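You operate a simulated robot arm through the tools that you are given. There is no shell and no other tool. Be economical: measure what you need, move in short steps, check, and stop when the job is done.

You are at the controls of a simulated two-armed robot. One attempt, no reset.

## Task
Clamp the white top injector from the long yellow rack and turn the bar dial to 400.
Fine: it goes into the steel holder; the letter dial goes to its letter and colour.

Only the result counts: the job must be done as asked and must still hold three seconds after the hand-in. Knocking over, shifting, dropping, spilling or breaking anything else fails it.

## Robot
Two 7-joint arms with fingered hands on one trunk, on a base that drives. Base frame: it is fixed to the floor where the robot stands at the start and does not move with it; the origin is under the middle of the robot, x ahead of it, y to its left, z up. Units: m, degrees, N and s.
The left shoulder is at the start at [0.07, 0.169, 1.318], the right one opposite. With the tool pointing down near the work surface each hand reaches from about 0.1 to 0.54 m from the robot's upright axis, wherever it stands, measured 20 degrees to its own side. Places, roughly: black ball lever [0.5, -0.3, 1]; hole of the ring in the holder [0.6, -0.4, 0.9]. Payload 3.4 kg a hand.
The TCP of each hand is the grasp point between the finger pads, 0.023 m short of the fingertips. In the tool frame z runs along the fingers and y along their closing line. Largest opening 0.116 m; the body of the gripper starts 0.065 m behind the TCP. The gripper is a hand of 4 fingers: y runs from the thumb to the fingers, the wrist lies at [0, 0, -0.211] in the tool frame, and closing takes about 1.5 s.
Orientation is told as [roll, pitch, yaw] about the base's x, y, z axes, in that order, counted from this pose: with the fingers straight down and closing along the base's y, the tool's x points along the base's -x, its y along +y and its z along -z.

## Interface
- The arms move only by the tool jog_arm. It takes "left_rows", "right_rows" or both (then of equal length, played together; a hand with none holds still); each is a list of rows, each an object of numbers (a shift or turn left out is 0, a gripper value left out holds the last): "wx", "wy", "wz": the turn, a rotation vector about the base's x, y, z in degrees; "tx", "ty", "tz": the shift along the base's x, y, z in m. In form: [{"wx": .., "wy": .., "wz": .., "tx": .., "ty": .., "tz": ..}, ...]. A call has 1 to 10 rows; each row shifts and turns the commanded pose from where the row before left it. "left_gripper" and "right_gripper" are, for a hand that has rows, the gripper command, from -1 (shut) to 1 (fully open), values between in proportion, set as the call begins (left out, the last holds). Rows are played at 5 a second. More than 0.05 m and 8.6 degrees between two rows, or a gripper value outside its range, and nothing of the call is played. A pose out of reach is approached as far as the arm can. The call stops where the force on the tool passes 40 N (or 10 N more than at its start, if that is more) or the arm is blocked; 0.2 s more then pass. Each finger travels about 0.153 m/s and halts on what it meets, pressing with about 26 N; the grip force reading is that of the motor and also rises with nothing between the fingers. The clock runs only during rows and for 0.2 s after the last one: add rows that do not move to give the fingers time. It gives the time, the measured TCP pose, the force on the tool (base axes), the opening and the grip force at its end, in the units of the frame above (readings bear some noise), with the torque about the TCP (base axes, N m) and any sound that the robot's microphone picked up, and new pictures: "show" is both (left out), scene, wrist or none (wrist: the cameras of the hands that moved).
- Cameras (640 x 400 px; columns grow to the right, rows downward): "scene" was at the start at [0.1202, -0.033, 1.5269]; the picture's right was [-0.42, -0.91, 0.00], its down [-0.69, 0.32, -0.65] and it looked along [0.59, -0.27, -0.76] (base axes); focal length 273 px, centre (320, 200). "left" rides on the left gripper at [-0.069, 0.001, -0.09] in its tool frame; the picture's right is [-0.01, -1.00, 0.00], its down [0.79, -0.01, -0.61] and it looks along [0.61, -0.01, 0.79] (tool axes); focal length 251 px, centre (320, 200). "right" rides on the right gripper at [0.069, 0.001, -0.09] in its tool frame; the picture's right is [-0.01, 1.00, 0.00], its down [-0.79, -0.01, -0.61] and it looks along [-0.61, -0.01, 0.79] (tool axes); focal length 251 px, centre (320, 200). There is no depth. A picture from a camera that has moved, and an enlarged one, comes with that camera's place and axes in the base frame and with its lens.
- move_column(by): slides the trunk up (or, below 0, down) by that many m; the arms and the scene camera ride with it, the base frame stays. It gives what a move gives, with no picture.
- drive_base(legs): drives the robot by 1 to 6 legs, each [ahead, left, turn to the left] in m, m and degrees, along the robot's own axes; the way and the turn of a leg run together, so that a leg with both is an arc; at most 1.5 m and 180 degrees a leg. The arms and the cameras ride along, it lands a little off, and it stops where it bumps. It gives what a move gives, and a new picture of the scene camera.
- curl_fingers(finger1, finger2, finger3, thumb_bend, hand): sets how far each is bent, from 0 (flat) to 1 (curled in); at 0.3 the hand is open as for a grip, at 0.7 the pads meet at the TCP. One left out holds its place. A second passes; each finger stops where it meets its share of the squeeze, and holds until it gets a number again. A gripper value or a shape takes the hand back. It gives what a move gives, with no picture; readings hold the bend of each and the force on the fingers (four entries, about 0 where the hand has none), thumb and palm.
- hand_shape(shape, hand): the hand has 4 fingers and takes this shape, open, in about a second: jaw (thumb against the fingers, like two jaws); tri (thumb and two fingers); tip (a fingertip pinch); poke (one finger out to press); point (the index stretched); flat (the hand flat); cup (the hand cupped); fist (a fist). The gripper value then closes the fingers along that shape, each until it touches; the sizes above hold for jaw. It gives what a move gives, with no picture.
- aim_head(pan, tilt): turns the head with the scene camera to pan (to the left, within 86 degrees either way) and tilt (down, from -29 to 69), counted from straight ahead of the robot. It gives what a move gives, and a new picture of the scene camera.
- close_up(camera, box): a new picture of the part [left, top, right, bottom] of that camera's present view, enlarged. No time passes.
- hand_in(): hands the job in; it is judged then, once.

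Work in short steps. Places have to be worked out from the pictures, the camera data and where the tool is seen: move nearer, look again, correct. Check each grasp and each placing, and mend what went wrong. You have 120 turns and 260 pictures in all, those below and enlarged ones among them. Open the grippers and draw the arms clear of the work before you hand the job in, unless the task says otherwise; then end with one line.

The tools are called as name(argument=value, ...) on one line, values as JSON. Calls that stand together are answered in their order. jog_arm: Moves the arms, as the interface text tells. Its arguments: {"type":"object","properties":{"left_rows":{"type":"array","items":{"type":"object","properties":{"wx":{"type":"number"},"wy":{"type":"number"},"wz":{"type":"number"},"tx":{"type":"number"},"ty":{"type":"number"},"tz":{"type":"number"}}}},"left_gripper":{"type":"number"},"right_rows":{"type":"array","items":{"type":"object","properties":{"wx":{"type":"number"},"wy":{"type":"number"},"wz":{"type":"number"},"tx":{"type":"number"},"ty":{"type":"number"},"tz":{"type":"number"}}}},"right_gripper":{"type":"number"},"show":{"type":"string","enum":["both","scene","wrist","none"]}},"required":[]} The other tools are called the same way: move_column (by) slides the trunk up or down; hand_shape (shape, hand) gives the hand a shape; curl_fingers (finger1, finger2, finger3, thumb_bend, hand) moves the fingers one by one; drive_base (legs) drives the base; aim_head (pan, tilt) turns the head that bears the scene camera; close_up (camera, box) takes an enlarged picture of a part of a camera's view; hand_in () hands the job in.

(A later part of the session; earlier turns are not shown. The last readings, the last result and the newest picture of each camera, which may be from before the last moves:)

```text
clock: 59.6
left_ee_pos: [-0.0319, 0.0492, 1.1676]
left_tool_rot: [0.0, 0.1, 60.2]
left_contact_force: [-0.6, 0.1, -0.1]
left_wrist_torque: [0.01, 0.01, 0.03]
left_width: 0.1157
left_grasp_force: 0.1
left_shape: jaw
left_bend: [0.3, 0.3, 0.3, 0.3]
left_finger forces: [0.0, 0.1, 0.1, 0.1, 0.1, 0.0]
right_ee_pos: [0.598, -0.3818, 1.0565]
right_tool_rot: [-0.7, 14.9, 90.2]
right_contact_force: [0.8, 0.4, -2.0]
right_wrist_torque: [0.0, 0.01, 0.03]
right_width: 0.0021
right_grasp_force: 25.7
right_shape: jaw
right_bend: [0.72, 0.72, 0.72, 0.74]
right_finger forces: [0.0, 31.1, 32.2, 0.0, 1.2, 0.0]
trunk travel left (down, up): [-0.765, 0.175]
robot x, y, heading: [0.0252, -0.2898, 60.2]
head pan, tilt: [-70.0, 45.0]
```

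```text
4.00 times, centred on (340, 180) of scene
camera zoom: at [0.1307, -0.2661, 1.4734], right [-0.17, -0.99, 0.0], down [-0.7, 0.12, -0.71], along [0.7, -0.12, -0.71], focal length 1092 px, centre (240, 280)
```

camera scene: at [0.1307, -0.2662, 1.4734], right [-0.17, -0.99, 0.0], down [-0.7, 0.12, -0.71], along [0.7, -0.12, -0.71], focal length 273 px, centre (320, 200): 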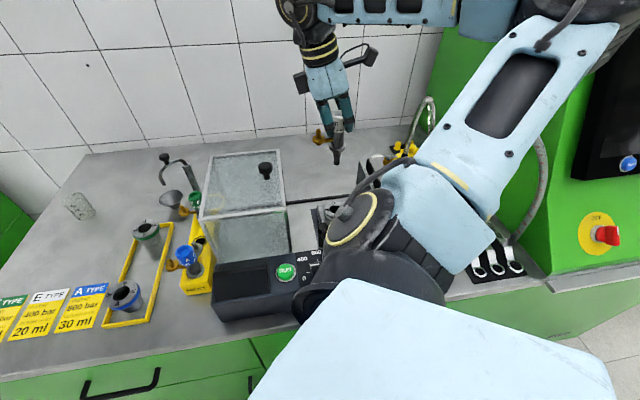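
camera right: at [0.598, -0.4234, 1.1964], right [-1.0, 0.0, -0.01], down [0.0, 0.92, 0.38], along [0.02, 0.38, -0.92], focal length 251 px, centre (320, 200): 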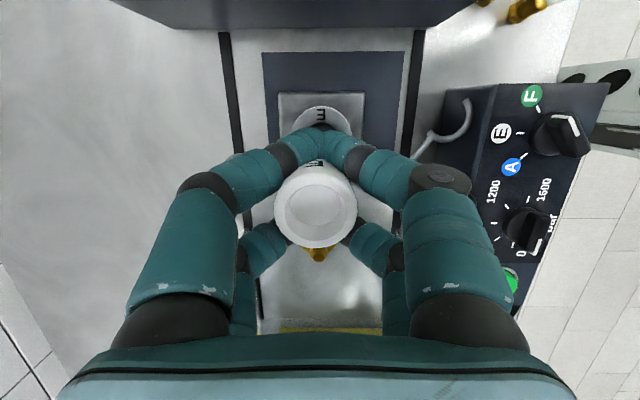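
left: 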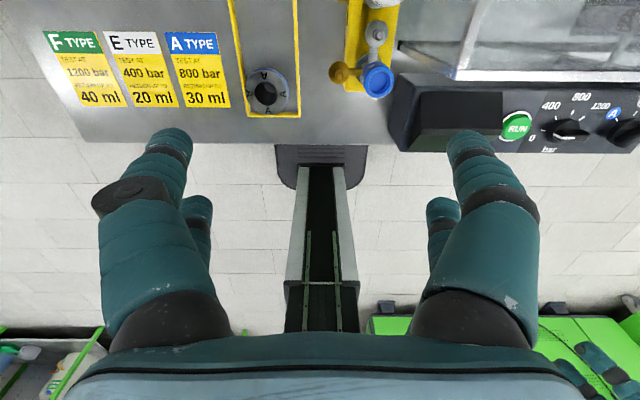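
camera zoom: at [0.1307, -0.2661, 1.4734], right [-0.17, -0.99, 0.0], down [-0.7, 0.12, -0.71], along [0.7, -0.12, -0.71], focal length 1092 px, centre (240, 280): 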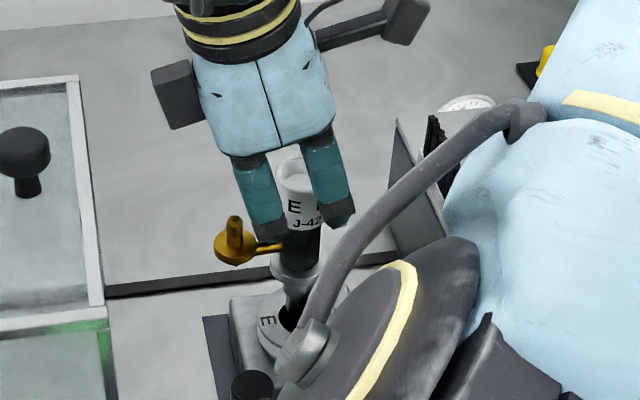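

The tip is entering the hole without contact. I continue in 5 mm steps until the flange seats.

jog_arm(right_rows=[{"tz": -0.006}, {"tz": -0.006}, {"tz": -0.004}, {}], show="none")

close_up(camera="scene", box=[290, 140, 370, 230])

```text
clock: 60.6
left_ee_pos: [-0.032, 0.0496, 1.1683]
left_tool_rot: [-0.1, 0.1, 60.2]
left_contact_force: [-0.8, 0.3, -0.4]
left_wrist_torque: [0.01, 0.0, -0.01]
left_width: 0.1158
left_grasp_force: 0.1
left_shape: jaw
left_bend: [0.3, 0.3, 0.3, 0.3]
left_finger forces: [0.0, 0.0, 0.1, 0.0, 0.0, 0.0]
right_ee_pos: [0.5988, -0.3808, 1.041]
right_tool_rot: [-0.6, 15.1, 90.0]
right_contact_force: [-0.1, -0.9, -1.7]
right_wrist_torque: [-0.03, 0.01, 0.01]
right_width: 0.0022
right_grasp_force: 25.9
right_shape: jaw
right_bend: [0.72, 0.72, 0.72, 0.74]
right_finger forces: [0.0, 31.2, 32.3, 0.0, 1.1, 0.0]
trunk travel left (down, up): [-0.765, 0.175]
robot x, y, heading: [0.027, -0.2975, 60.4]
head pan, tilt: [-70.0, 45.0]
```

```text
4.44 times, centred on (330, 185) of scene
camera zoom: at [0.1308, -0.2662, 1.4734], right [-0.17, -0.99, 0.0], down [-0.7, 0.12, -0.71], along [0.7, -0.12, -0.71], focal length 1214 px, centre (276, 267)
```

zoom: 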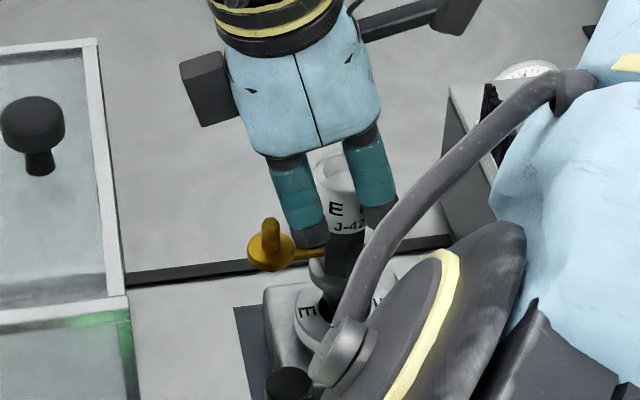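

No contact yet; continue down in 4 mm steps.

jog_arm(right_rows=[{"tz": -0.004}, {"tz": -0.004}, {"tz": -0.003}, {}], show="none")

close_up(camera="scene", box=[290, 140, 370, 230])

```text
clock: 61.6
left_ee_pos: [-0.0309, 0.0485, 1.1692]
left_tool_rot: [0.0, 0.1, 60.2]
left_contact_force: [0.5, 0.2, -0.9]
left_wrist_torque: [-0.03, -0.02, 0.0]
left_width: 0.1159
left_grasp_force: 0.1
left_shape: jaw
left_bend: [0.3, 0.3, 0.3, 0.3]
left_finger forces: [0.1, 0.1, 0.0, 0.1, 0.1, 0.0]
right_ee_pos: [0.5986, -0.3813, 1.0301]
right_tool_rot: [-0.7, 15.0, 90.1]
right_contact_force: [-0.4, 0.7, -3.0]
right_wrist_torque: [-0.04, 0.06, -0.04]
right_width: 0.0021
right_grasp_force: 25.7
right_shape: jaw
right_bend: [0.72, 0.72, 0.72, 0.74]
right_finger forces: [0.0, 31.1, 32.5, 0.1, 1.4, 0.0]
trunk travel left (down, up): [-0.765, 0.175]
robot x, y, heading: [0.0287, -0.2957, 60.2]
head pan, tilt: [-70.0, 45.0]
```

```text
4.44 times, centred on (330, 185) of scene
camera zoom: at [0.1307, -0.2662, 1.4734], right [-0.17, -0.99, 0.0], down [-0.7, 0.12, -0.71], along [0.7, -0.12, -0.71], focal length 1214 px, centre (276, 267)
```

zoom: 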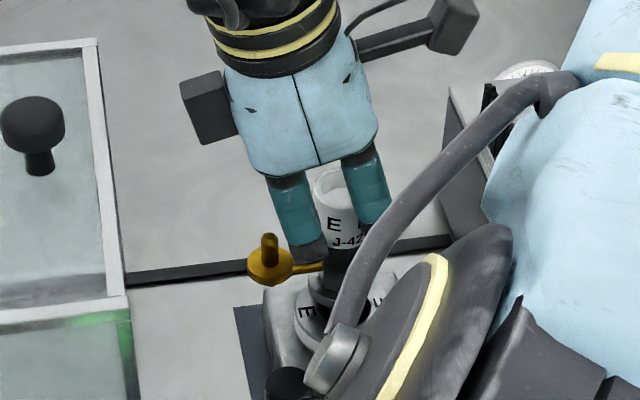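

Still free. Continue another 12 mm in small steps.

jog_arm(right_rows=[{"tz": -0.003}, {"tz": -0.003}, {"tz": -0.003}, {}], show="none")

close_up(camera="scene", box=[305, 165, 355, 215])

```text
clock: 62.6
left_ee_pos: [-0.0317, 0.0498, 1.1694]
left_tool_rot: [0.1, 0.1, 60.2]
left_contact_force: [0.1, -0.1, 0.3]
left_wrist_torque: [-0.01, -0.02, -0.01]
left_width: 0.1158
left_grasp_force: 0.1
left_shape: jaw
left_bend: [0.3, 0.3, 0.3, 0.3]
left_finger forces: [0.0, 0.0, 0.0, 0.0, 0.0, 0.0]
right_ee_pos: [0.598, -0.3817, 1.0207]
right_tool_rot: [-0.7, 15.1, 90.0]
right_contact_force: [-0.7, -0.1, -2.5]
right_wrist_torque: [-0.04, 0.09, 0.01]
right_width: 0.0024
right_grasp_force: 26.2
right_shape: jaw
right_bend: [0.72, 0.72, 0.72, 0.74]
right_finger forces: [0.0, 31.0, 32.9, 0.1, 1.4, 0.0]
trunk travel left (down, up): [-0.765, 0.175]
robot x, y, heading: [0.0249, -0.2961, 60.2]
head pan, tilt: [-70.0, 45.0]
```

```text
8.00 times, centred on (330, 190) of scene
camera zoom: at [0.1305, -0.2663, 1.4734], right [-0.17, -0.99, 0.0], down [-0.7, 0.12, -0.71], along [0.7, -0.12, -0.71], focal length 2184 px, centre (240, 280)
```

zoom: 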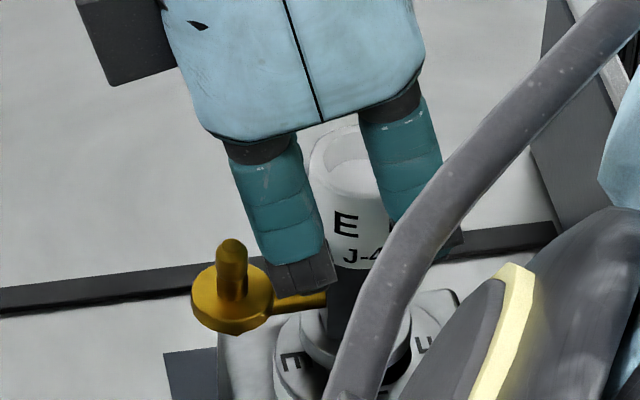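

Flange is close to the ring. Continue down 3 mm at a time.

jog_arm(right_rows=[{"tz": -0.003}, {"tz": -0.003}, {}], show="none")

close_up(camera="scene", box=[305, 165, 355, 215])

close_up(camera="right", box=[240, 90, 400, 210])

```text
clock: 63.4
left_ee_pos: [-0.0311, 0.0487, 1.1692]
left_tool_rot: [0.0, 0.2, 60.2]
left_contact_force: [0.1, 1.1, -0.4]
left_wrist_torque: [0.0, 0.03, 0.0]
left_width: 0.1158
left_grasp_force: 0.0
left_shape: jaw
left_bend: [0.3, 0.3, 0.3, 0.3]
left_finger forces: [0.0, 0.0, 0.1, 0.1, 0.0, 0.0]
right_ee_pos: [0.5981, -0.3811, 1.0143]
right_tool_rot: [-0.7, 14.9, 90.0]
right_contact_force: [-0.8, -0.8, -2.9]
right_wrist_torque: [0.03, 0.08, 0.0]
right_width: 0.0022
right_grasp_force: 26.3
right_shape: jaw
right_bend: [0.72, 0.72, 0.72, 0.74]
right_finger forces: [0.0, 31.2, 33.0, 0.0, 1.2, 0.1]
trunk travel left (down, up): [-0.765, 0.175]
robot x, y, heading: [0.0219, -0.2933, 60.1]
head pan, tilt: [-70.0, 45.0]
```

```text
8.00 times, centred on (330, 190) of scene
camera zoom: at [0.1306, -0.2662, 1.4734], right [-0.17, -0.99, 0.0], down [-0.7, 0.12, -0.71], along [0.7, -0.12, -0.71], focal length 2184 px, centre (240, 280)
```

zoom: 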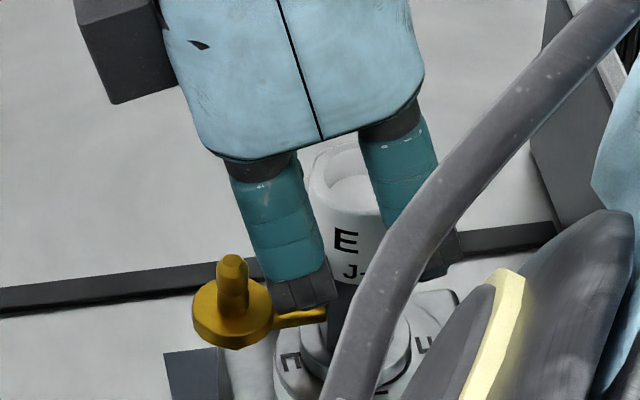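

```text
3.33 times, centred on (320, 150) of right
camera zoom: at [0.5968, -0.4227, 1.1184], right [-1.0, 0.0, -0.01], down [0.0, 0.92, 0.38], along [0.02, 0.38, -0.92], focal length 838 px, centre (320, 367)
```

zoom: 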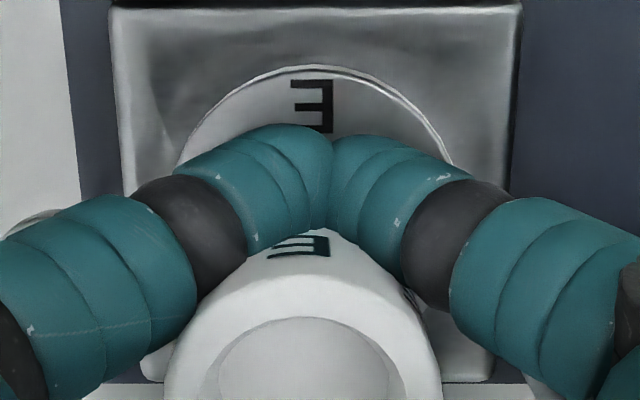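

Flange is nearly on the ring. A few more 2 mm steps to feel seating.

jog_arm(right_rows=[{"tz": -0.002}, {"tz": -0.002}, {"tz": -0.002}, {}], show="none")

close_up(camera="scene", box=[305, 165, 355, 215])

```text
clock: 64.4
left_ee_pos: [-0.0331, 0.0487, 1.1691]
left_tool_rot: [-0.1, 0.1, 60.2]
left_contact_force: [-0.8, 0.8, 0.5]
left_wrist_torque: [-0.02, 0.01, 0.0]
left_width: 0.1158
left_grasp_force: 0.0
left_shape: jaw
left_bend: [0.3, 0.3, 0.3, 0.3]
left_finger forces: [0.0, 0.0, 0.1, 0.0, 0.1, 0.0]
right_ee_pos: [0.5971, -0.3821, 1.0117]
right_tool_rot: [-1.1, 15.0, 90.0]
right_contact_force: [8.0, -2.9, 27.6]
right_wrist_torque: [-0.09, -0.04, 0.06]
right_width: 0.0031
right_grasp_force: 26.4
right_shape: jaw
right_bend: [0.72, 0.73, 0.72, 0.74]
right_finger forces: [0.0, 0.1, 0.0, 0.0, 9.3, 0.0]
trunk travel left (down, up): [-0.765, 0.175]
robot x, y, heading: [0.0218, -0.2942, 60.3]
head pan, tilt: [-70.0, 45.0]
```

```text
8.00 times, centred on (330, 190) of scene
camera zoom: at [0.1274, -0.2663, 1.4739], right [-0.17, -0.99, 0.0], down [-0.7, 0.12, -0.71], along [0.7, -0.12, -0.71], focal length 2184 px, centre (240, 280)
```

zoom: 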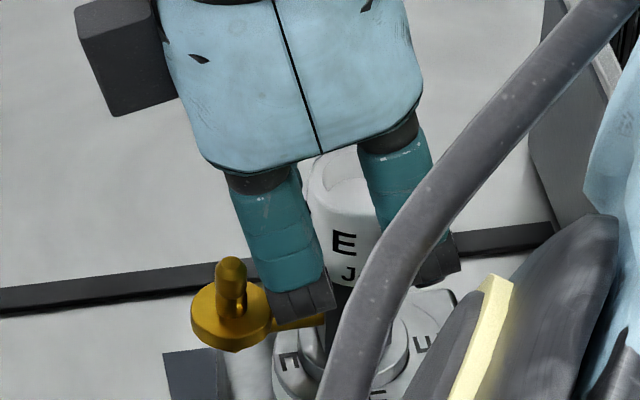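

Seated: 28 N upward. I relieve 3 mm and open the fingers to half.

jog_arm(right_rows=[{"tz": 0.002}, {"tz": 0.001}, {}], show="none")

jog_arm(right_rows=[{}, {}, {}, {}, {}], right_gripper=0.1, show="wrist")

close_up(camera="scene", box=[290, 150, 370, 220])

```text
clock: 65.2
left_ee_pos: [-0.0322, 0.0491, 1.1682]
left_tool_rot: [-0.1, 0.0, 60.1]
left_contact_force: [1.0, -0.3, 0.7]
left_wrist_torque: [-0.02, 0.0, -0.01]
left_width: 0.1156
left_grasp_force: 0.0
left_shape: jaw
left_bend: [0.3, 0.3, 0.3, 0.3]
left_finger forces: [0.1, 0.0, 0.1, 0.0, 0.1, 0.0]
right_ee_pos: [0.5959, -0.3806, 1.0117]
right_tool_rot: [-0.7, 15.0, 90.1]
right_contact_force: [3.1, -1.7, 7.6]
right_wrist_torque: [-0.1, 0.03, 0.01]
right_width: 0.003
right_grasp_force: 26.3
right_shape: jaw
right_bend: [0.72, 0.73, 0.72, 0.74]
right_finger forces: [0.0, 0.0, 0.0, 0.1, 5.3, 0.1]
trunk travel left (down, up): [-0.765, 0.175]
robot x, y, heading: [0.0265, -0.2932, 60.1]
head pan, tilt: [-70.0, 45.0]
```

```text
clock: 66.4
left_ee_pos: [-0.0325, 0.051, 1.1693]
left_tool_rot: [0.1, 0.1, 60.2]
left_contact_force: [-0.3, 0.6, 0.4]
left_wrist_torque: [-0.03, -0.03, -0.03]
left_width: 0.1156
left_grasp_force: 0.0
left_shape: jaw
left_bend: [0.3, 0.3, 0.3, 0.3]
left_finger forces: [0.0, 0.0, 0.1, 0.0, 0.0, 0.0]
right_ee_pos: [0.5964, -0.3806, 1.0123]
right_tool_rot: [-0.8, 15.0, 89.9]
right_contact_force: [-0.3, 0.2, 0.2]
right_wrist_torque: [0.01, 0.01, -0.05]
right_width: 0.0628
right_grasp_force: 0.0
right_shape: jaw
right_bend: [0.72, 0.72, 0.72, 0.74]
right_finger forces: [0.0, 0.0, 0.0, 0.1, 0.4, 0.0]
trunk travel left (down, up): [-0.765, 0.175]
robot x, y, heading: [0.0268, -0.2963, 60.1]
head pan, tilt: [-70.0, 45.0]
camera right: at [0.5962, -0.4223, 1.1161], right [-1.0, 0.0, -0.02], down [0.0, 0.92, 0.38], along [0.02, 0.38, -0.92], focal length 251 px, centre (320, 200)
```

right: 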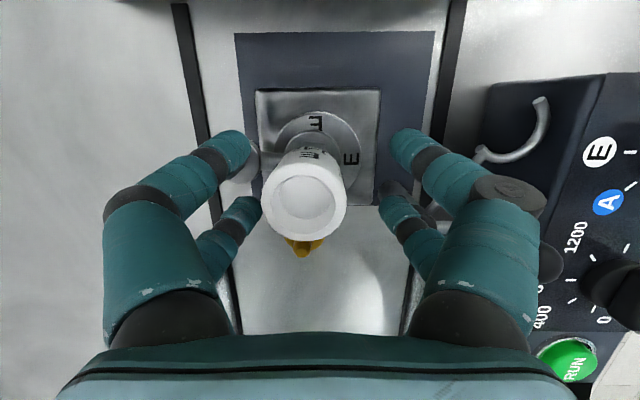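

```text
5.71 times, centred on (330, 185) of scene
camera zoom: at [0.13, -0.2661, 1.4734], right [-0.17, -0.99, 0.0], down [-0.7, 0.12, -0.71], along [0.7, -0.12, -0.71], focal length 1560 px, centre (263, 286)
```

zoom: 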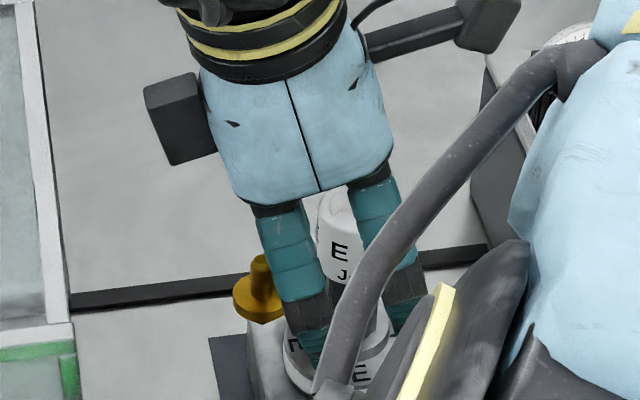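

The injector stands in the holder. I recentre 5 mm and withdraw the hand upwards.

jog_arm(right_rows=[{"tx": 0.005}, {"tz": 0.01}, {"tz": 0.02}, {"tz": 0.03}, {"tz": 0.03}, {"tz": 0.03}, {"tz": 0.03}], show="wrist")

close_up(camera="right", box=[240, 60, 400, 200])

close_up(camera="scene", box=[290, 150, 370, 230])

```text
clock: 68.0
left_ee_pos: [-0.0314, 0.0485, 1.1686]
left_tool_rot: [0.0, 0.0, 60.2]
left_contact_force: [0.2, -0.7, 0.5]
left_wrist_torque: [-0.03, 0.01, -0.02]
left_width: 0.1161
left_grasp_force: 0.1
left_shape: jaw
left_bend: [0.3, 0.3, 0.3, 0.3]
left_finger forces: [0.0, 0.1, 0.1, 0.1, 0.0, 0.0]
right_ee_pos: [0.6019, -0.3825, 1.1627]
right_tool_rot: [-0.6, 15.0, 90.0]
right_contact_force: [0.0, -0.6, 0.3]
right_wrist_torque: [0.01, 0.0, 0.0]
right_width: 0.0631
right_grasp_force: 0.2
right_shape: jaw
right_bend: [0.72, 0.72, 0.72, 0.74]
right_finger forces: [0.1, 0.0, 0.1, 0.0, 0.0, 0.0]
trunk travel left (down, up): [-0.765, 0.175]
robot x, y, heading: [0.0272, -0.2919, 60.3]
head pan, tilt: [-70.0, 45.0]
camera right: at [0.6012, -0.4236, 1.2661], right [-1.0, 0.0, -0.01], down [0.0, 0.92, 0.38], along [0.02, 0.38, -0.92], focal length 251 px, centre (320, 200)
```

right: 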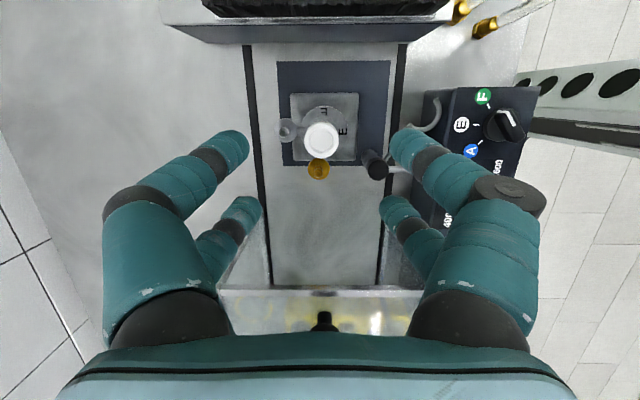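

```text
2.86 times, centred on (320, 130) of right
camera zoom: at [0.6012, -0.4236, 1.2661], right [-1.0, 0.0, -0.01], down [0.0, 0.92, 0.38], along [0.02, 0.38, -0.92], focal length 718 px, centre (320, 400)
```

zoom: 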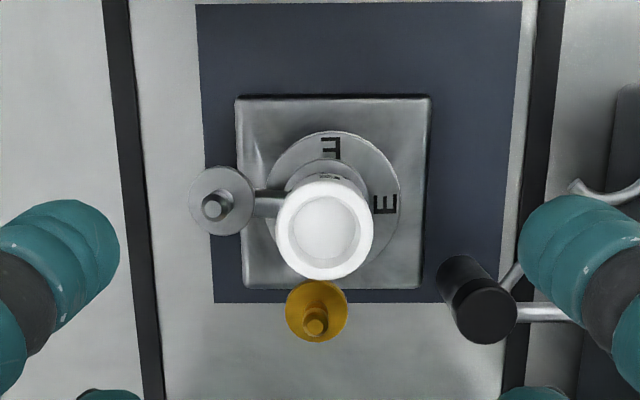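

```text
5.00 times, centred on (330, 190) of scene
camera zoom: at [0.1297, -0.2666, 1.4734], right [-0.17, -0.99, 0.0], down [-0.7, 0.12, -0.71], along [0.7, -0.12, -0.71], focal length 1365 px, centre (270, 250)
```

zoom: 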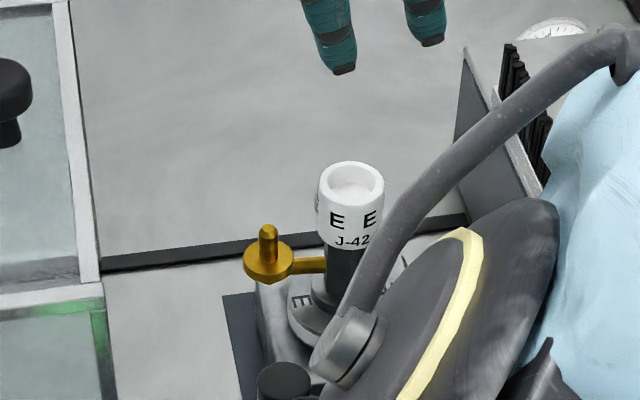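

Standing upright. Let me zoom to check concentricity of flange and ring.

close_up(camera="right", box=[292, 98, 352, 158])

```text
6.67 times, centred on (322, 128) of right
camera zoom: at [0.6012, -0.4236, 1.2661], right [-1.0, 0.0, -0.01], down [0.0, 0.92, 0.38], along [0.02, 0.38, -0.92], focal length 1676 px, centre (307, 680)
```

zoom: 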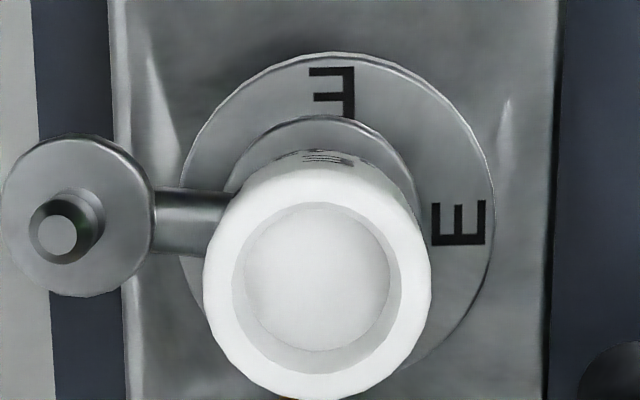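

Concentric within ~2.6 mm, upright. Now I raise the trunk, back straight away from the bench, and turn back to face it for the lever and dials.

move_column(by=0.1)

drive_base(legs=[[-0.15, 0.26, 0], [0, 0, -60]])

aim_head(pan=-15, tilt=45)

```text
clock: 69.4
left_ee_pos: [-0.0316, 0.0495, 1.2697]
left_tool_rot: [0.0, 0.1, 60.2]
left_contact_force: [0.9, 0.5, 0.2]
left_wrist_torque: [-0.02, -0.05, -0.01]
left_width: 0.1159
left_grasp_force: 0.2
left_shape: jaw
left_bend: [0.3, 0.3, 0.3, 0.3]
left_finger forces: [0.0, 0.0, 0.0, 0.0, 0.0, 0.0]
right_ee_pos: [0.6041, -0.3814, 1.2621]
right_tool_rot: [-0.7, 15.0, 89.9]
right_contact_force: [-0.2, -0.8, -0.2]
right_wrist_torque: [0.0, 0.01, 0.01]
right_width: 0.0634
right_grasp_force: 0.0
right_shape: jaw
right_bend: [0.72, 0.72, 0.72, 0.74]
right_finger forces: [0.0, 0.1, 0.0, 0.0, 0.1, 0.0]
trunk travel left (down, up): [-0.865, 0.075]
robot x, y, heading: [0.0254, -0.2958, 60.5]
head pan, tilt: [-70.0, 45.0]
```

```text
clock: 74.1
left_ee_pos: [0.0018, -0.0822, 1.2699]
left_tool_rot: [-0.1, 0.1, -1.0]
left_contact_force: [0.4, 0.2, -0.2]
left_wrist_torque: [0.0, 0.03, 0.02]
left_width: 0.116
left_grasp_force: 0.0
left_shape: jaw
left_bend: [0.3, 0.3, 0.3, 0.3]
left_finger forces: [0.1, 0.1, 0.1, 0.1, 0.0, 0.0]
right_ee_pos: [-0.0726, -0.8465, 1.2625]
right_tool_rot: [-0.7, 15.0, 28.7]
right_contact_force: [0.4, -0.5, 0.3]
right_wrist_torque: [0.0, -0.02, -0.03]
right_width: 0.0633
right_grasp_force: 0.1
right_shape: jaw
right_bend: [0.72, 0.72, 0.72, 0.74]
right_finger forces: [0.0, 0.0, 0.0, 0.1, 0.0, 0.1]
trunk travel left (down, up): [-0.865, 0.075]
robot x, y, heading: [-0.2752, -0.2964, -1.1]
head pan, tilt: [-70.0, 45.0]
camera scene: at [-0.1974, -0.3762, 1.5734], right [-0.95, -0.32, 0.0], down [-0.23, 0.67, -0.71], along [0.23, -0.67, -0.71], focal length 273 px, centre (320, 200)
```

scene: 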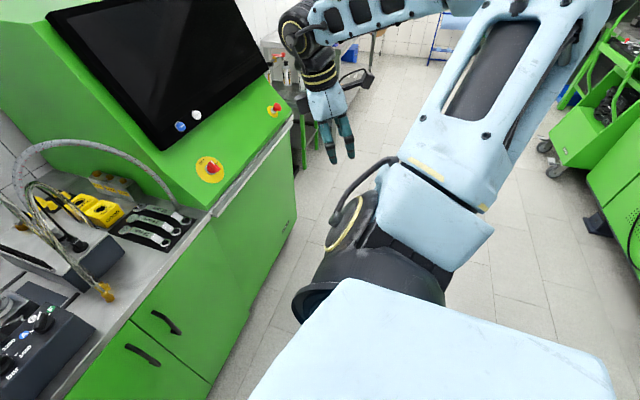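

```text
clock: 75.3
left_ee_pos: [0.0028, -0.0841, 1.2686]
left_tool_rot: [-0.1, 0.2, -1.1]
left_contact_force: [0.5, -0.3, -1.1]
left_wrist_torque: [-0.03, -0.01, 0.02]
left_width: 0.1157
left_grasp_force: 0.1
left_shape: jaw
left_bend: [0.3, 0.3, 0.3, 0.3]
left_finger forces: [0.1, 0.0, 0.0, 0.0, 0.0, 0.1]
right_ee_pos: [-0.0731, -0.8466, 1.2613]
right_tool_rot: [-0.7, 15.0, 28.7]
right_contact_force: [-0.5, -0.6, 0.6]
right_wrist_torque: [0.0, -0.01, 0.02]
right_width: 0.0635
right_grasp_force: 0.1
right_shape: jaw
right_bend: [0.72, 0.72, 0.72, 0.74]
right_finger forces: [0.1, 0.1, 0.0, 0.0, 0.0, 0.0]
trunk travel left (down, up): [-0.865, 0.075]
robot x, y, heading: [-0.2766, -0.2991, -1.0]
head pan, tilt: [-15.0, 45.0]
camera scene: at [-0.1457, -0.3221, 1.5734], right [-0.28, -0.96, 0.0], down [-0.68, 0.2, -0.71], along [0.68, -0.2, -0.71], focal length 273 px, centre (320, 200)
```

scene: 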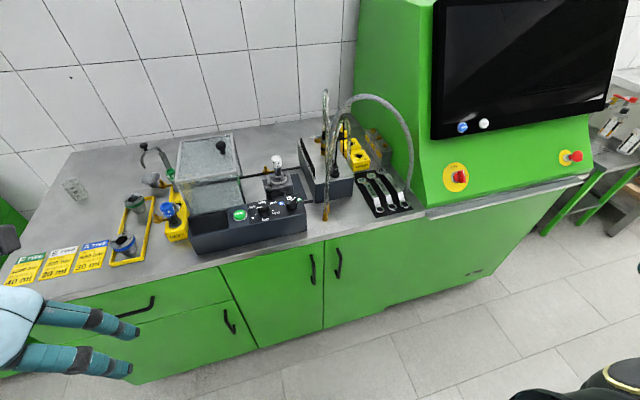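

I bring the right hand back in front, upright (undo lean and yaw).

jog_arm(right_rows=[{"wx": 3.6, "wy": -6.6, "tx": 0.015, "ty": 0.04}, {"wx": 3.6, "wy": -6.6, "tx": 0.015, "ty": 0.04}, {"wz": -7.2, "tx": 0.015, "ty": 0.04}, {"wz": -7.2, "tx": 0.015, "ty": 0.04}, {"wz": -7.2, "tx": 0.015, "ty": 0.04}, {"wz": -7.1, "tx": 0.015, "ty": 0.04}, {}], right_gripper=1, show="none")

hand_shape(hand="right", shape="poke")

drive_base(legs=[[0, 0.13, 1], [0.34, 0, 0]])

close_up(camera="right", box=[0, 0, 640, 400])

```text
clock: 77.0
left_ee_pos: [0.0023, -0.0826, 1.2698]
left_tool_rot: [0.1, 0.1, -1.1]
left_contact_force: [0.1, 0.1, 0.4]
left_wrist_torque: [0.01, 0.0, -0.03]
left_width: 0.1158
left_grasp_force: 0.1
left_shape: jaw
left_bend: [0.3, 0.3, 0.3, 0.3]
left_finger forces: [0.1, 0.1, 0.1, 0.1, 0.1, 0.0]
right_ee_pos: [0.0209, -0.6073, 1.2612]
right_tool_rot: [-0.7, 0.0, 0.0]
right_contact_force: [-0.1, 0.0, 0.4]
right_wrist_torque: [-0.02, -0.01, 0.02]
right_width: 0.1158
right_grasp_force: 0.1
right_shape: jaw
right_bend: [0.3, 0.3, 0.3, 0.3]
right_finger forces: [0.1, 0.0, 0.0, 0.1, 0.0, 0.1]
trunk travel left (down, up): [-0.865, 0.075]
robot x, y, heading: [-0.2724, -0.2969, -1.0]
head pan, tilt: [-15.0, 45.0]
```

```text
clock: 77.8
left_ee_pos: [0.0014, -0.0822, 1.2691]
left_tool_rot: [0.1, 0.0, -1.1]
left_contact_force: [0.3, -0.2, 0.1]
left_wrist_torque: [0.02, 0.0, 0.04]
left_width: 0.1157
left_grasp_force: 0.1
left_shape: jaw
left_bend: [0.3, 0.3, 0.3, 0.3]
left_finger forces: [0.0, 0.0, 0.0, 0.0, 0.0, 0.0]
right_ee_pos: [0.0201, -0.6075, 1.2626]
right_tool_rot: [-0.8, 0.0, -0.1]
right_contact_force: [0.3, 0.3, 0.4]
right_wrist_torque: [0.01, -0.04, -0.04]
right_width: 0.0001
right_grasp_force: 0.0
right_shape: poke
right_bend: [1.0, 1.0, 1.0, 0.28]
right_finger forces: [0.0, 0.0, 0.0, 0.0, 0.2, 0.0]
trunk travel left (down, up): [-0.865, 0.075]
robot x, y, heading: [-0.2707, -0.2978, -1.3]
head pan, tilt: [-15.0, 45.0]
```

```text
clock: 81.0
left_ee_pos: [0.3396, 0.0541, 1.2691]
left_tool_rot: [0.0, -0.1, 0.0]
left_contact_force: [0.5, -0.4, 0.1]
left_wrist_torque: [-0.02, -0.04, 0.0]
left_width: 0.1157
left_grasp_force: 0.1
left_shape: jaw
left_bend: [0.3, 0.3, 0.3, 0.3]
left_finger forces: [0.0, 0.1, 0.1, 0.0, 0.0, 0.0]
right_ee_pos: [0.3692, -0.4696, 1.2622]
right_tool_rot: [-0.7, -0.3, 1.2]
right_contact_force: [-0.1, 0.5, -0.3]
right_wrist_torque: [0.0, -0.04, -0.02]
right_width: 0.0
right_grasp_force: 0.1
right_shape: poke
right_bend: [1.0, 1.0, 1.0, 0.28]
right_finger forces: [0.0, 0.0, 0.0, 0.0, 0.0, 0.0]
trunk travel left (down, up): [-0.865, 0.075]
robot x, y, heading: [0.0692, -0.1653, -0.0]
head pan, tilt: [-15.0, 45.0]
camera scene: at [0.1967, -0.1883, 1.5737], right [-0.26, -0.97, 0.0], down [-0.68, 0.18, -0.71], along [0.68, -0.18, -0.71], focal length 273 px, centre (320, 200)
```

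scene: 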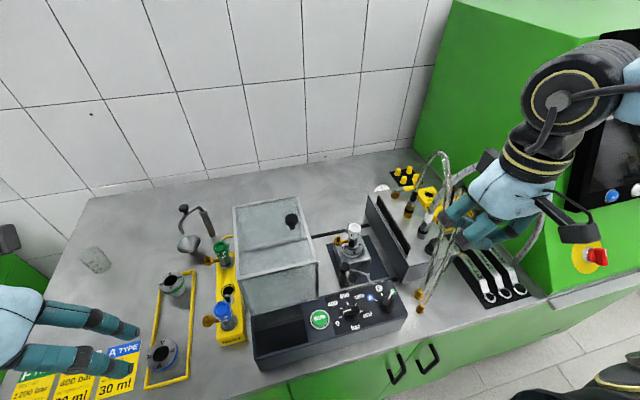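

```text
1.00 times, centred on (320, 200) of right (not enlarged: the box is as wide or as high as the picture)
camera zoom: at [0.3006, -0.4683, 1.3519], right [-0.01, 1.0, -0.01], down [0.79, 0.02, 0.61], along [0.61, 0.0, -0.79], focal length 251 px, centre (320, 200)
```

zoom: 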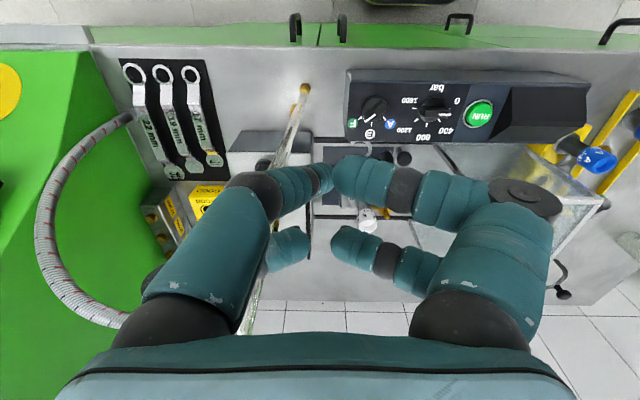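

I look at the poke shape from the scene camera.

close_up(camera="scene", box=[400, 120, 600, 290])

close_up(camera="scene", box=[290, 210, 420, 340])

```text
2.35 times, centred on (500, 205) of scene
camera zoom: at [0.1967, -0.1883, 1.5737], right [-0.26, -0.97, 0.0], down [-0.68, 0.18, -0.71], along [0.68, -0.18, -0.71], focal length 642 px, centre (-104, 188)
```

zoom: 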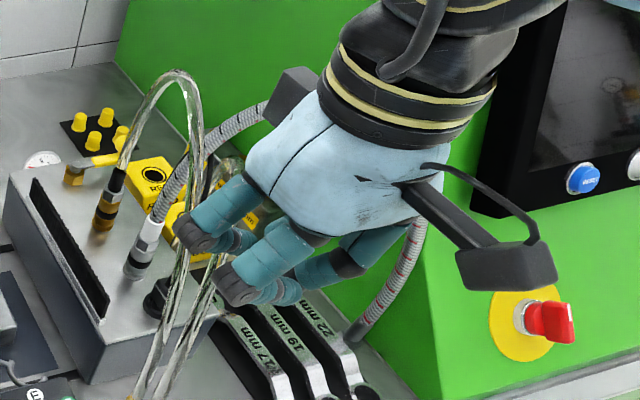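

```text
3.08 times, centred on (355, 275) of scene
camera zoom: at [0.1967, -0.1883, 1.5737], right [-0.26, -0.97, 0.0], down [-0.68, 0.18, -0.71], along [0.68, -0.18, -0.71], focal length 840 px, centre (212, -31)
```

zoom: 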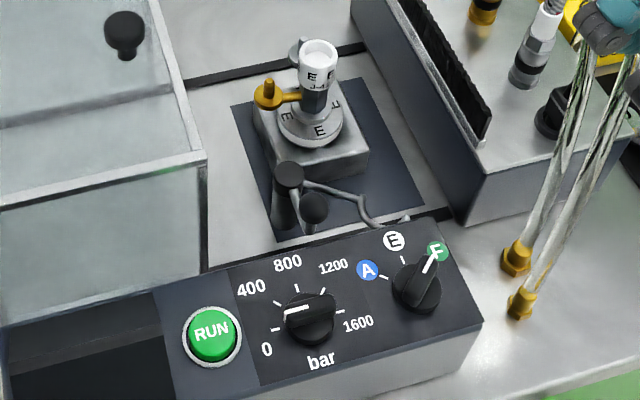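

I'll instead grip the ball with the jaw. Switch to jaw shape and move above the ball at (0.478,-0.341).

hand_shape(hand="right", shape="jaw")

jog_arm(right_rows=[{"tx": 0.0, "ty": 0.03}, {"tx": 0.02, "ty": 0.03, "wx": 0.7}, {"tx": 0.03, "ty": 0.03}, {"tx": 0.03, "ty": 0.02, "wz": -1.2}, {"tx": 0.029, "ty": 0.018}, {"tz": -0.04}, {"tz": -0.04}, {"tz": -0.04}, {}], right_gripper=0.1)

close_up(camera="right", box=[200, 60, 440, 260])

```text
clock: 81.9
left_ee_pos: [0.3427, 0.0544, 1.2685]
left_tool_rot: [0.0, 0.1, 0.0]
left_contact_force: [0.6, 0.0, 0.1]
left_wrist_torque: [-0.01, 0.03, 0.01]
left_width: 0.1161
left_grasp_force: 0.1
left_shape: jaw
left_bend: [0.3, 0.3, 0.3, 0.3]
left_finger forces: [0.0, 0.0, 0.0, 0.1, 0.1, 0.0]
right_ee_pos: [0.3715, -0.4706, 1.2634]
right_tool_rot: [-0.8, -0.1, 1.1]
right_contact_force: [-0.3, -1.1, 0.9]
right_wrist_torque: [0.0, -0.01, 0.02]
right_width: 0.1158
right_grasp_force: 0.0
right_shape: jaw
right_bend: [0.3, 0.3, 0.3, 0.3]
right_finger forces: [0.0, 0.0, 0.0, 0.0, 0.0, 0.0]
trunk travel left (down, up): [-0.865, 0.075]
robot x, y, heading: [0.0747, -0.1659, -0.1]
head pan, tilt: [-15.0, 45.0]
```

```text
clock: 83.9
left_ee_pos: [0.3408, 0.0552, 1.2682]
left_tool_rot: [0.0, -0.1, 0.1]
left_contact_force: [-0.4, -0.1, -0.2]
left_wrist_torque: [-0.01, 0.05, 0.0]
left_width: 0.116
left_grasp_force: 0.1
left_shape: jaw
left_bend: [0.3, 0.3, 0.3, 0.3]
left_finger forces: [0.0, 0.0, 0.0, 0.1, 0.0, 0.0]
right_ee_pos: [0.4806, -0.3426, 1.1427]
right_tool_rot: [-0.1, -0.1, -0.2]
right_contact_force: [0.3, 0.5, -0.1]
right_wrist_torque: [0.03, -0.01, 0.02]
right_width: 0.0643
right_grasp_force: 0.0
right_shape: jaw
right_bend: [0.72, 0.72, 0.72, 0.74]
right_finger forces: [0.1, 0.0, 0.1, 0.0, 0.0, 0.1]
trunk travel left (down, up): [-0.865, 0.075]
robot x, y, heading: [0.0691, -0.165, -0.1]
head pan, tilt: [-15.0, 45.0]
camera scene: at [0.1994, -0.1878, 1.5734], right [-0.26, -0.97, 0.0], down [-0.68, 0.18, -0.71], along [0.68, -0.18, -0.71], focal length 273 px, centre (320, 200)
camera right: at [0.4129, -0.34, 1.2315], right [0.01, 1.0, 0.0], down [0.79, -0.01, 0.61], along [0.61, -0.01, -0.79], focal length 251 px, centre (320, 200)
```

scene: 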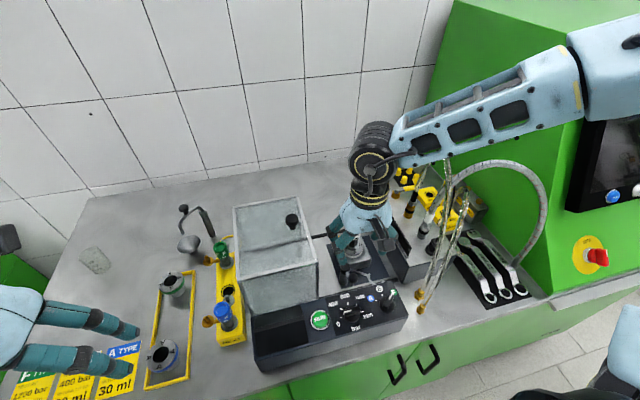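
right: 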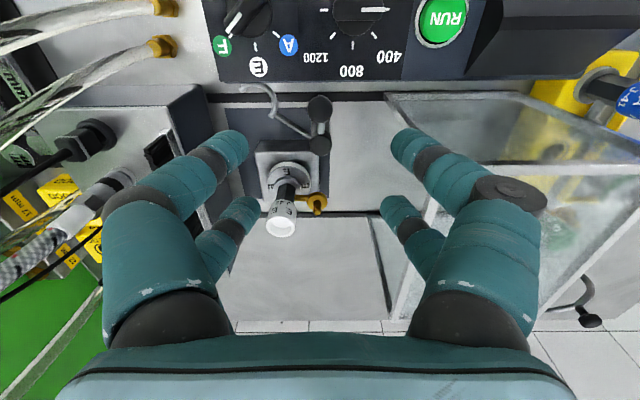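

```text
2.00 times, centred on (320, 160) of right
camera zoom: at [0.4129, -0.34, 1.2315], right [0.01, 1.0, 0.0], down [0.79, -0.01, 0.61], along [0.61, -0.01, -0.79], focal length 503 px, centre (320, 280)
```

zoom: 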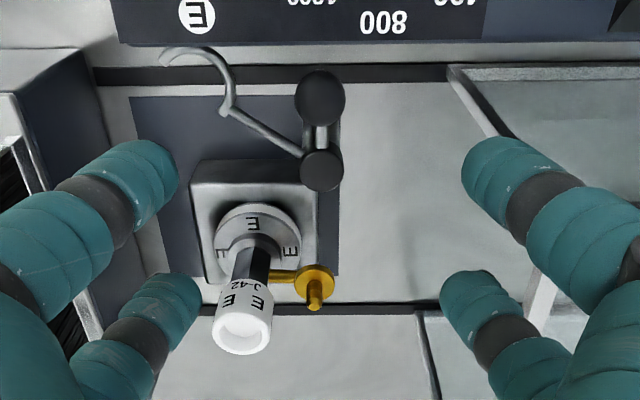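

Ball is at (0.481,-0.3415), directly below the jaws. I descend around it.

jog_arm(right_rows=[{"tz": -0.03, "ty": 0.001}, {"tz": -0.03}, {"tz": -0.03}, {"tz": -0.03}, {}])

close_up(camera="right", box=[200, 60, 440, 260])

close_up(camera="scene", box=[290, 190, 420, 320])

```text
clock: 85.1
left_ee_pos: [0.3426, 0.0555, 1.2695]
left_tool_rot: [0.0, 0.1, 0.0]
left_contact_force: [-0.7, 0.0, -0.5]
left_wrist_torque: [0.03, 0.01, 0.03]
left_width: 0.1161
left_grasp_force: 0.1
left_shape: jaw
left_bend: [0.3, 0.3, 0.3, 0.3]
left_finger forces: [0.0, 0.0, 0.0, 0.0, 0.0, 0.0]
right_ee_pos: [0.4812, -0.3416, 1.0225]
right_tool_rot: [-0.1, 0.0, -0.1]
right_contact_force: [0.5, -0.5, 0.2]
right_wrist_torque: [-0.02, 0.04, -0.01]
right_width: 0.064
right_grasp_force: 0.0
right_shape: jaw
right_bend: [0.72, 0.72, 0.72, 0.74]
right_finger forces: [0.1, 0.0, 0.0, 0.1, 0.0, 0.0]
trunk travel left (down, up): [-0.865, 0.075]
robot x, y, heading: [0.0726, -0.1624, 0.1]
head pan, tilt: [-15.0, 45.0]
camera scene: at [0.1998, -0.1879, 1.5734], right [-0.26, -0.97, 0.0], down [-0.68, 0.18, -0.71], along [0.68, -0.18, -0.71], focal length 273 px, centre (320, 200)
camera right: at [0.4131, -0.3388, 1.1109], right [0.01, 1.0, 0.0], down [0.79, -0.01, 0.61], along [0.61, -0.01, -0.79], focal length 251 px, centre (320, 200)
```

scene: 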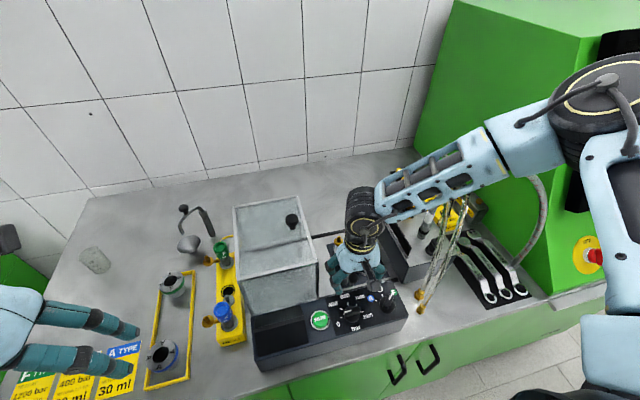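
right: 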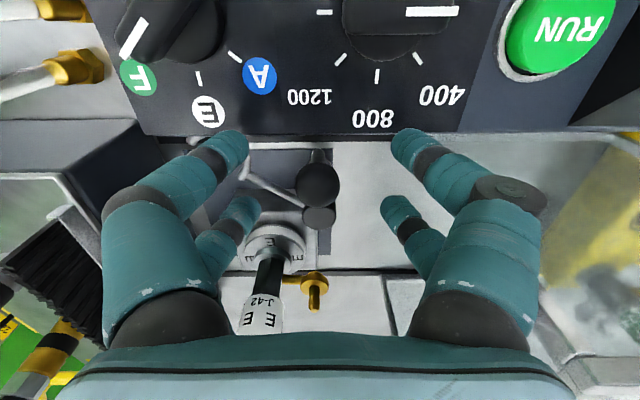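

```text
2.00 times, centred on (320, 160) of right
camera zoom: at [0.4131, -0.3388, 1.1109], right [0.01, 1.0, 0.0], down [0.79, -0.01, 0.61], along [0.61, -0.01, -0.79], focal length 503 px, centre (320, 280)
```

zoom: 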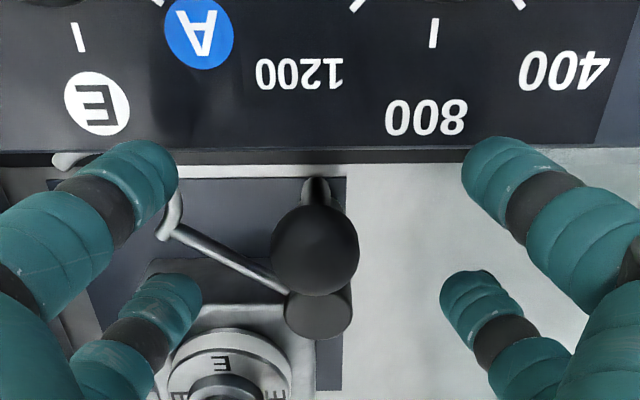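

```text
3.08 times, centred on (355, 255) of scene
camera zoom: at [0.1998, -0.1879, 1.5734], right [-0.26, -0.97, 0.0], down [-0.68, 0.18, -0.71], along [0.68, -0.18, -0.71], focal length 840 px, centre (212, 31)
```

zoom: 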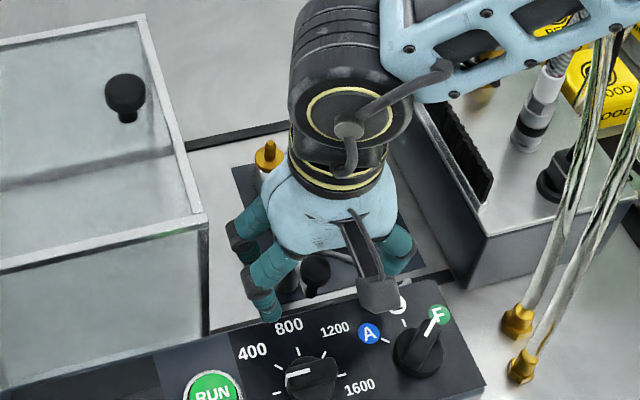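

Ball is centred between the jaws. Lower 7 mm and close on it.

jog_arm(right_rows=[{"tz": -0.007, "tx": -0.001}, {}, {}, {}, {}, {}, {}], right_gripper=-1, show="wrist")

close_up(camera="right", box=[200, 100, 440, 300])

```text
clock: 86.7
left_ee_pos: [0.3469, 0.0548, 1.2692]
left_tool_rot: [0.0, 0.3, -0.1]
left_contact_force: [-0.1, -1.0, 0.4]
left_wrist_torque: [-0.01, -0.03, 0.04]
left_width: 0.1159
left_grasp_force: 0.0
left_shape: jaw
left_bend: [0.3, 0.3, 0.3, 0.3]
left_finger forces: [0.1, 0.0, 0.1, 0.0, 0.0, 0.1]
right_ee_pos: [0.4822, -0.3412, 1.0153]
right_tool_rot: [0.0, 0.1, -0.1]
right_contact_force: [12.9, 0.2, -3.5]
right_wrist_torque: [-0.02, -0.11, 0.02]
right_width: 0.0
right_grasp_force: 26.0
right_shape: jaw
right_bend: [0.61, 0.72, 0.72, 0.6]
right_finger forces: [0.1, 0.1, 0.0, 0.1, 0.0, 0.0]
trunk travel left (down, up): [-0.865, 0.075]
robot x, y, heading: [0.0722, -0.1663, 0.1]
head pan, tilt: [-15.0, 45.0]
camera right: at [0.4146, -0.3396, 1.1038], right [0.01, 1.0, 0.0], down [0.8, -0.01, 0.61], along [0.61, -0.01, -0.8], focal length 251 px, centre (320, 200)
```

right: 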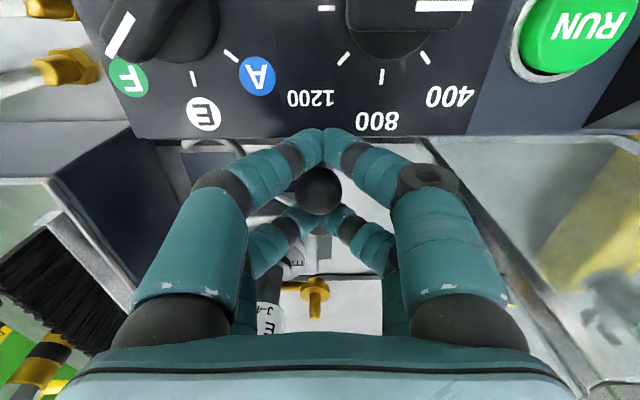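

```text
2.00 times, centred on (320, 200) of right
camera zoom: at [0.4146, -0.3396, 1.1038], right [0.01, 1.0, 0.0], down [0.8, -0.01, 0.61], along [0.61, -0.01, -0.8], focal length 503 px, centre (320, 200)
```

zoom: 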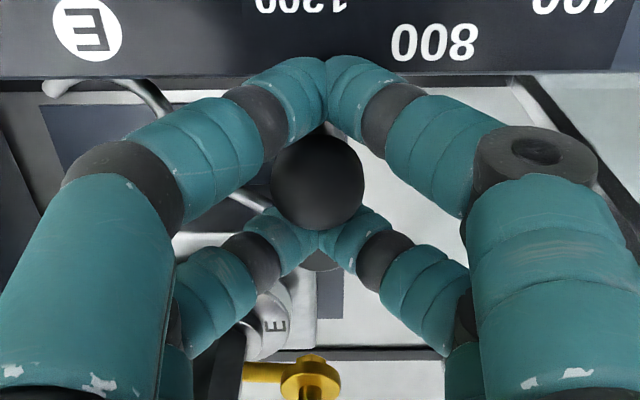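

The ball is caged between the four fingers. I swing it along the arc around the post, first 30°.

jog_arm(right_rows=[{"tx": 0.0008, "ty": -0.0087}, {"tx": 0.0022, "ty": -0.0084}, {"tx": 0.0037, "ty": -0.0079}, {}], show="wrist")

```text
clock: 87.7
left_ee_pos: [0.3439, 0.0563, 1.2685]
left_tool_rot: [0.0, 0.2, -0.1]
left_contact_force: [-0.6, -0.1, -0.2]
left_wrist_torque: [0.0, 0.02, 0.0]
left_width: 0.116
left_grasp_force: 0.0
left_shape: jaw
left_bend: [0.3, 0.3, 0.3, 0.3]
left_finger forces: [0.0, 0.0, 0.0, 0.0, 0.1, 0.0]
right_ee_pos: [0.4876, -0.3643, 1.0135]
right_tool_rot: [-0.3, 0.1, -0.1]
right_contact_force: [6.7, 4.8, -2.2]
right_wrist_torque: [0.04, -0.07, 0.06]
right_width: 0.0
right_grasp_force: 26.0
right_shape: jaw
right_bend: [0.61, 0.72, 0.72, 0.6]
right_finger forces: [0.0, 0.0, 0.1, 0.1, 0.1, 0.0]
trunk travel left (down, up): [-0.865, 0.075]
robot x, y, heading: [0.0666, -0.1681, -0.2]
head pan, tilt: [-15.0, 45.0]
camera right: at [0.4198, -0.3619, 1.1033], right [0.01, 1.0, 0.0], down [0.8, -0.01, 0.61], along [0.61, -0.01, -0.8], focal length 251 px, centre (320, 200)
```

right: 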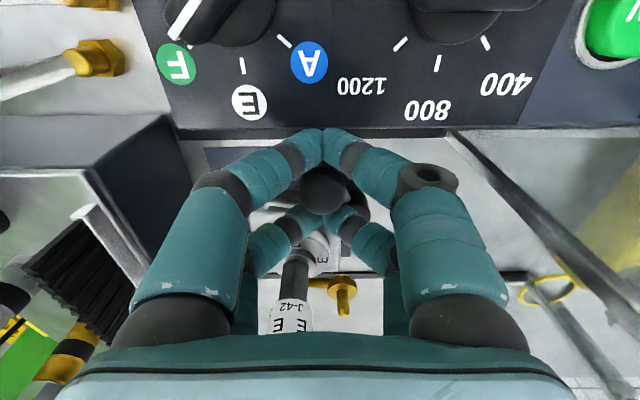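

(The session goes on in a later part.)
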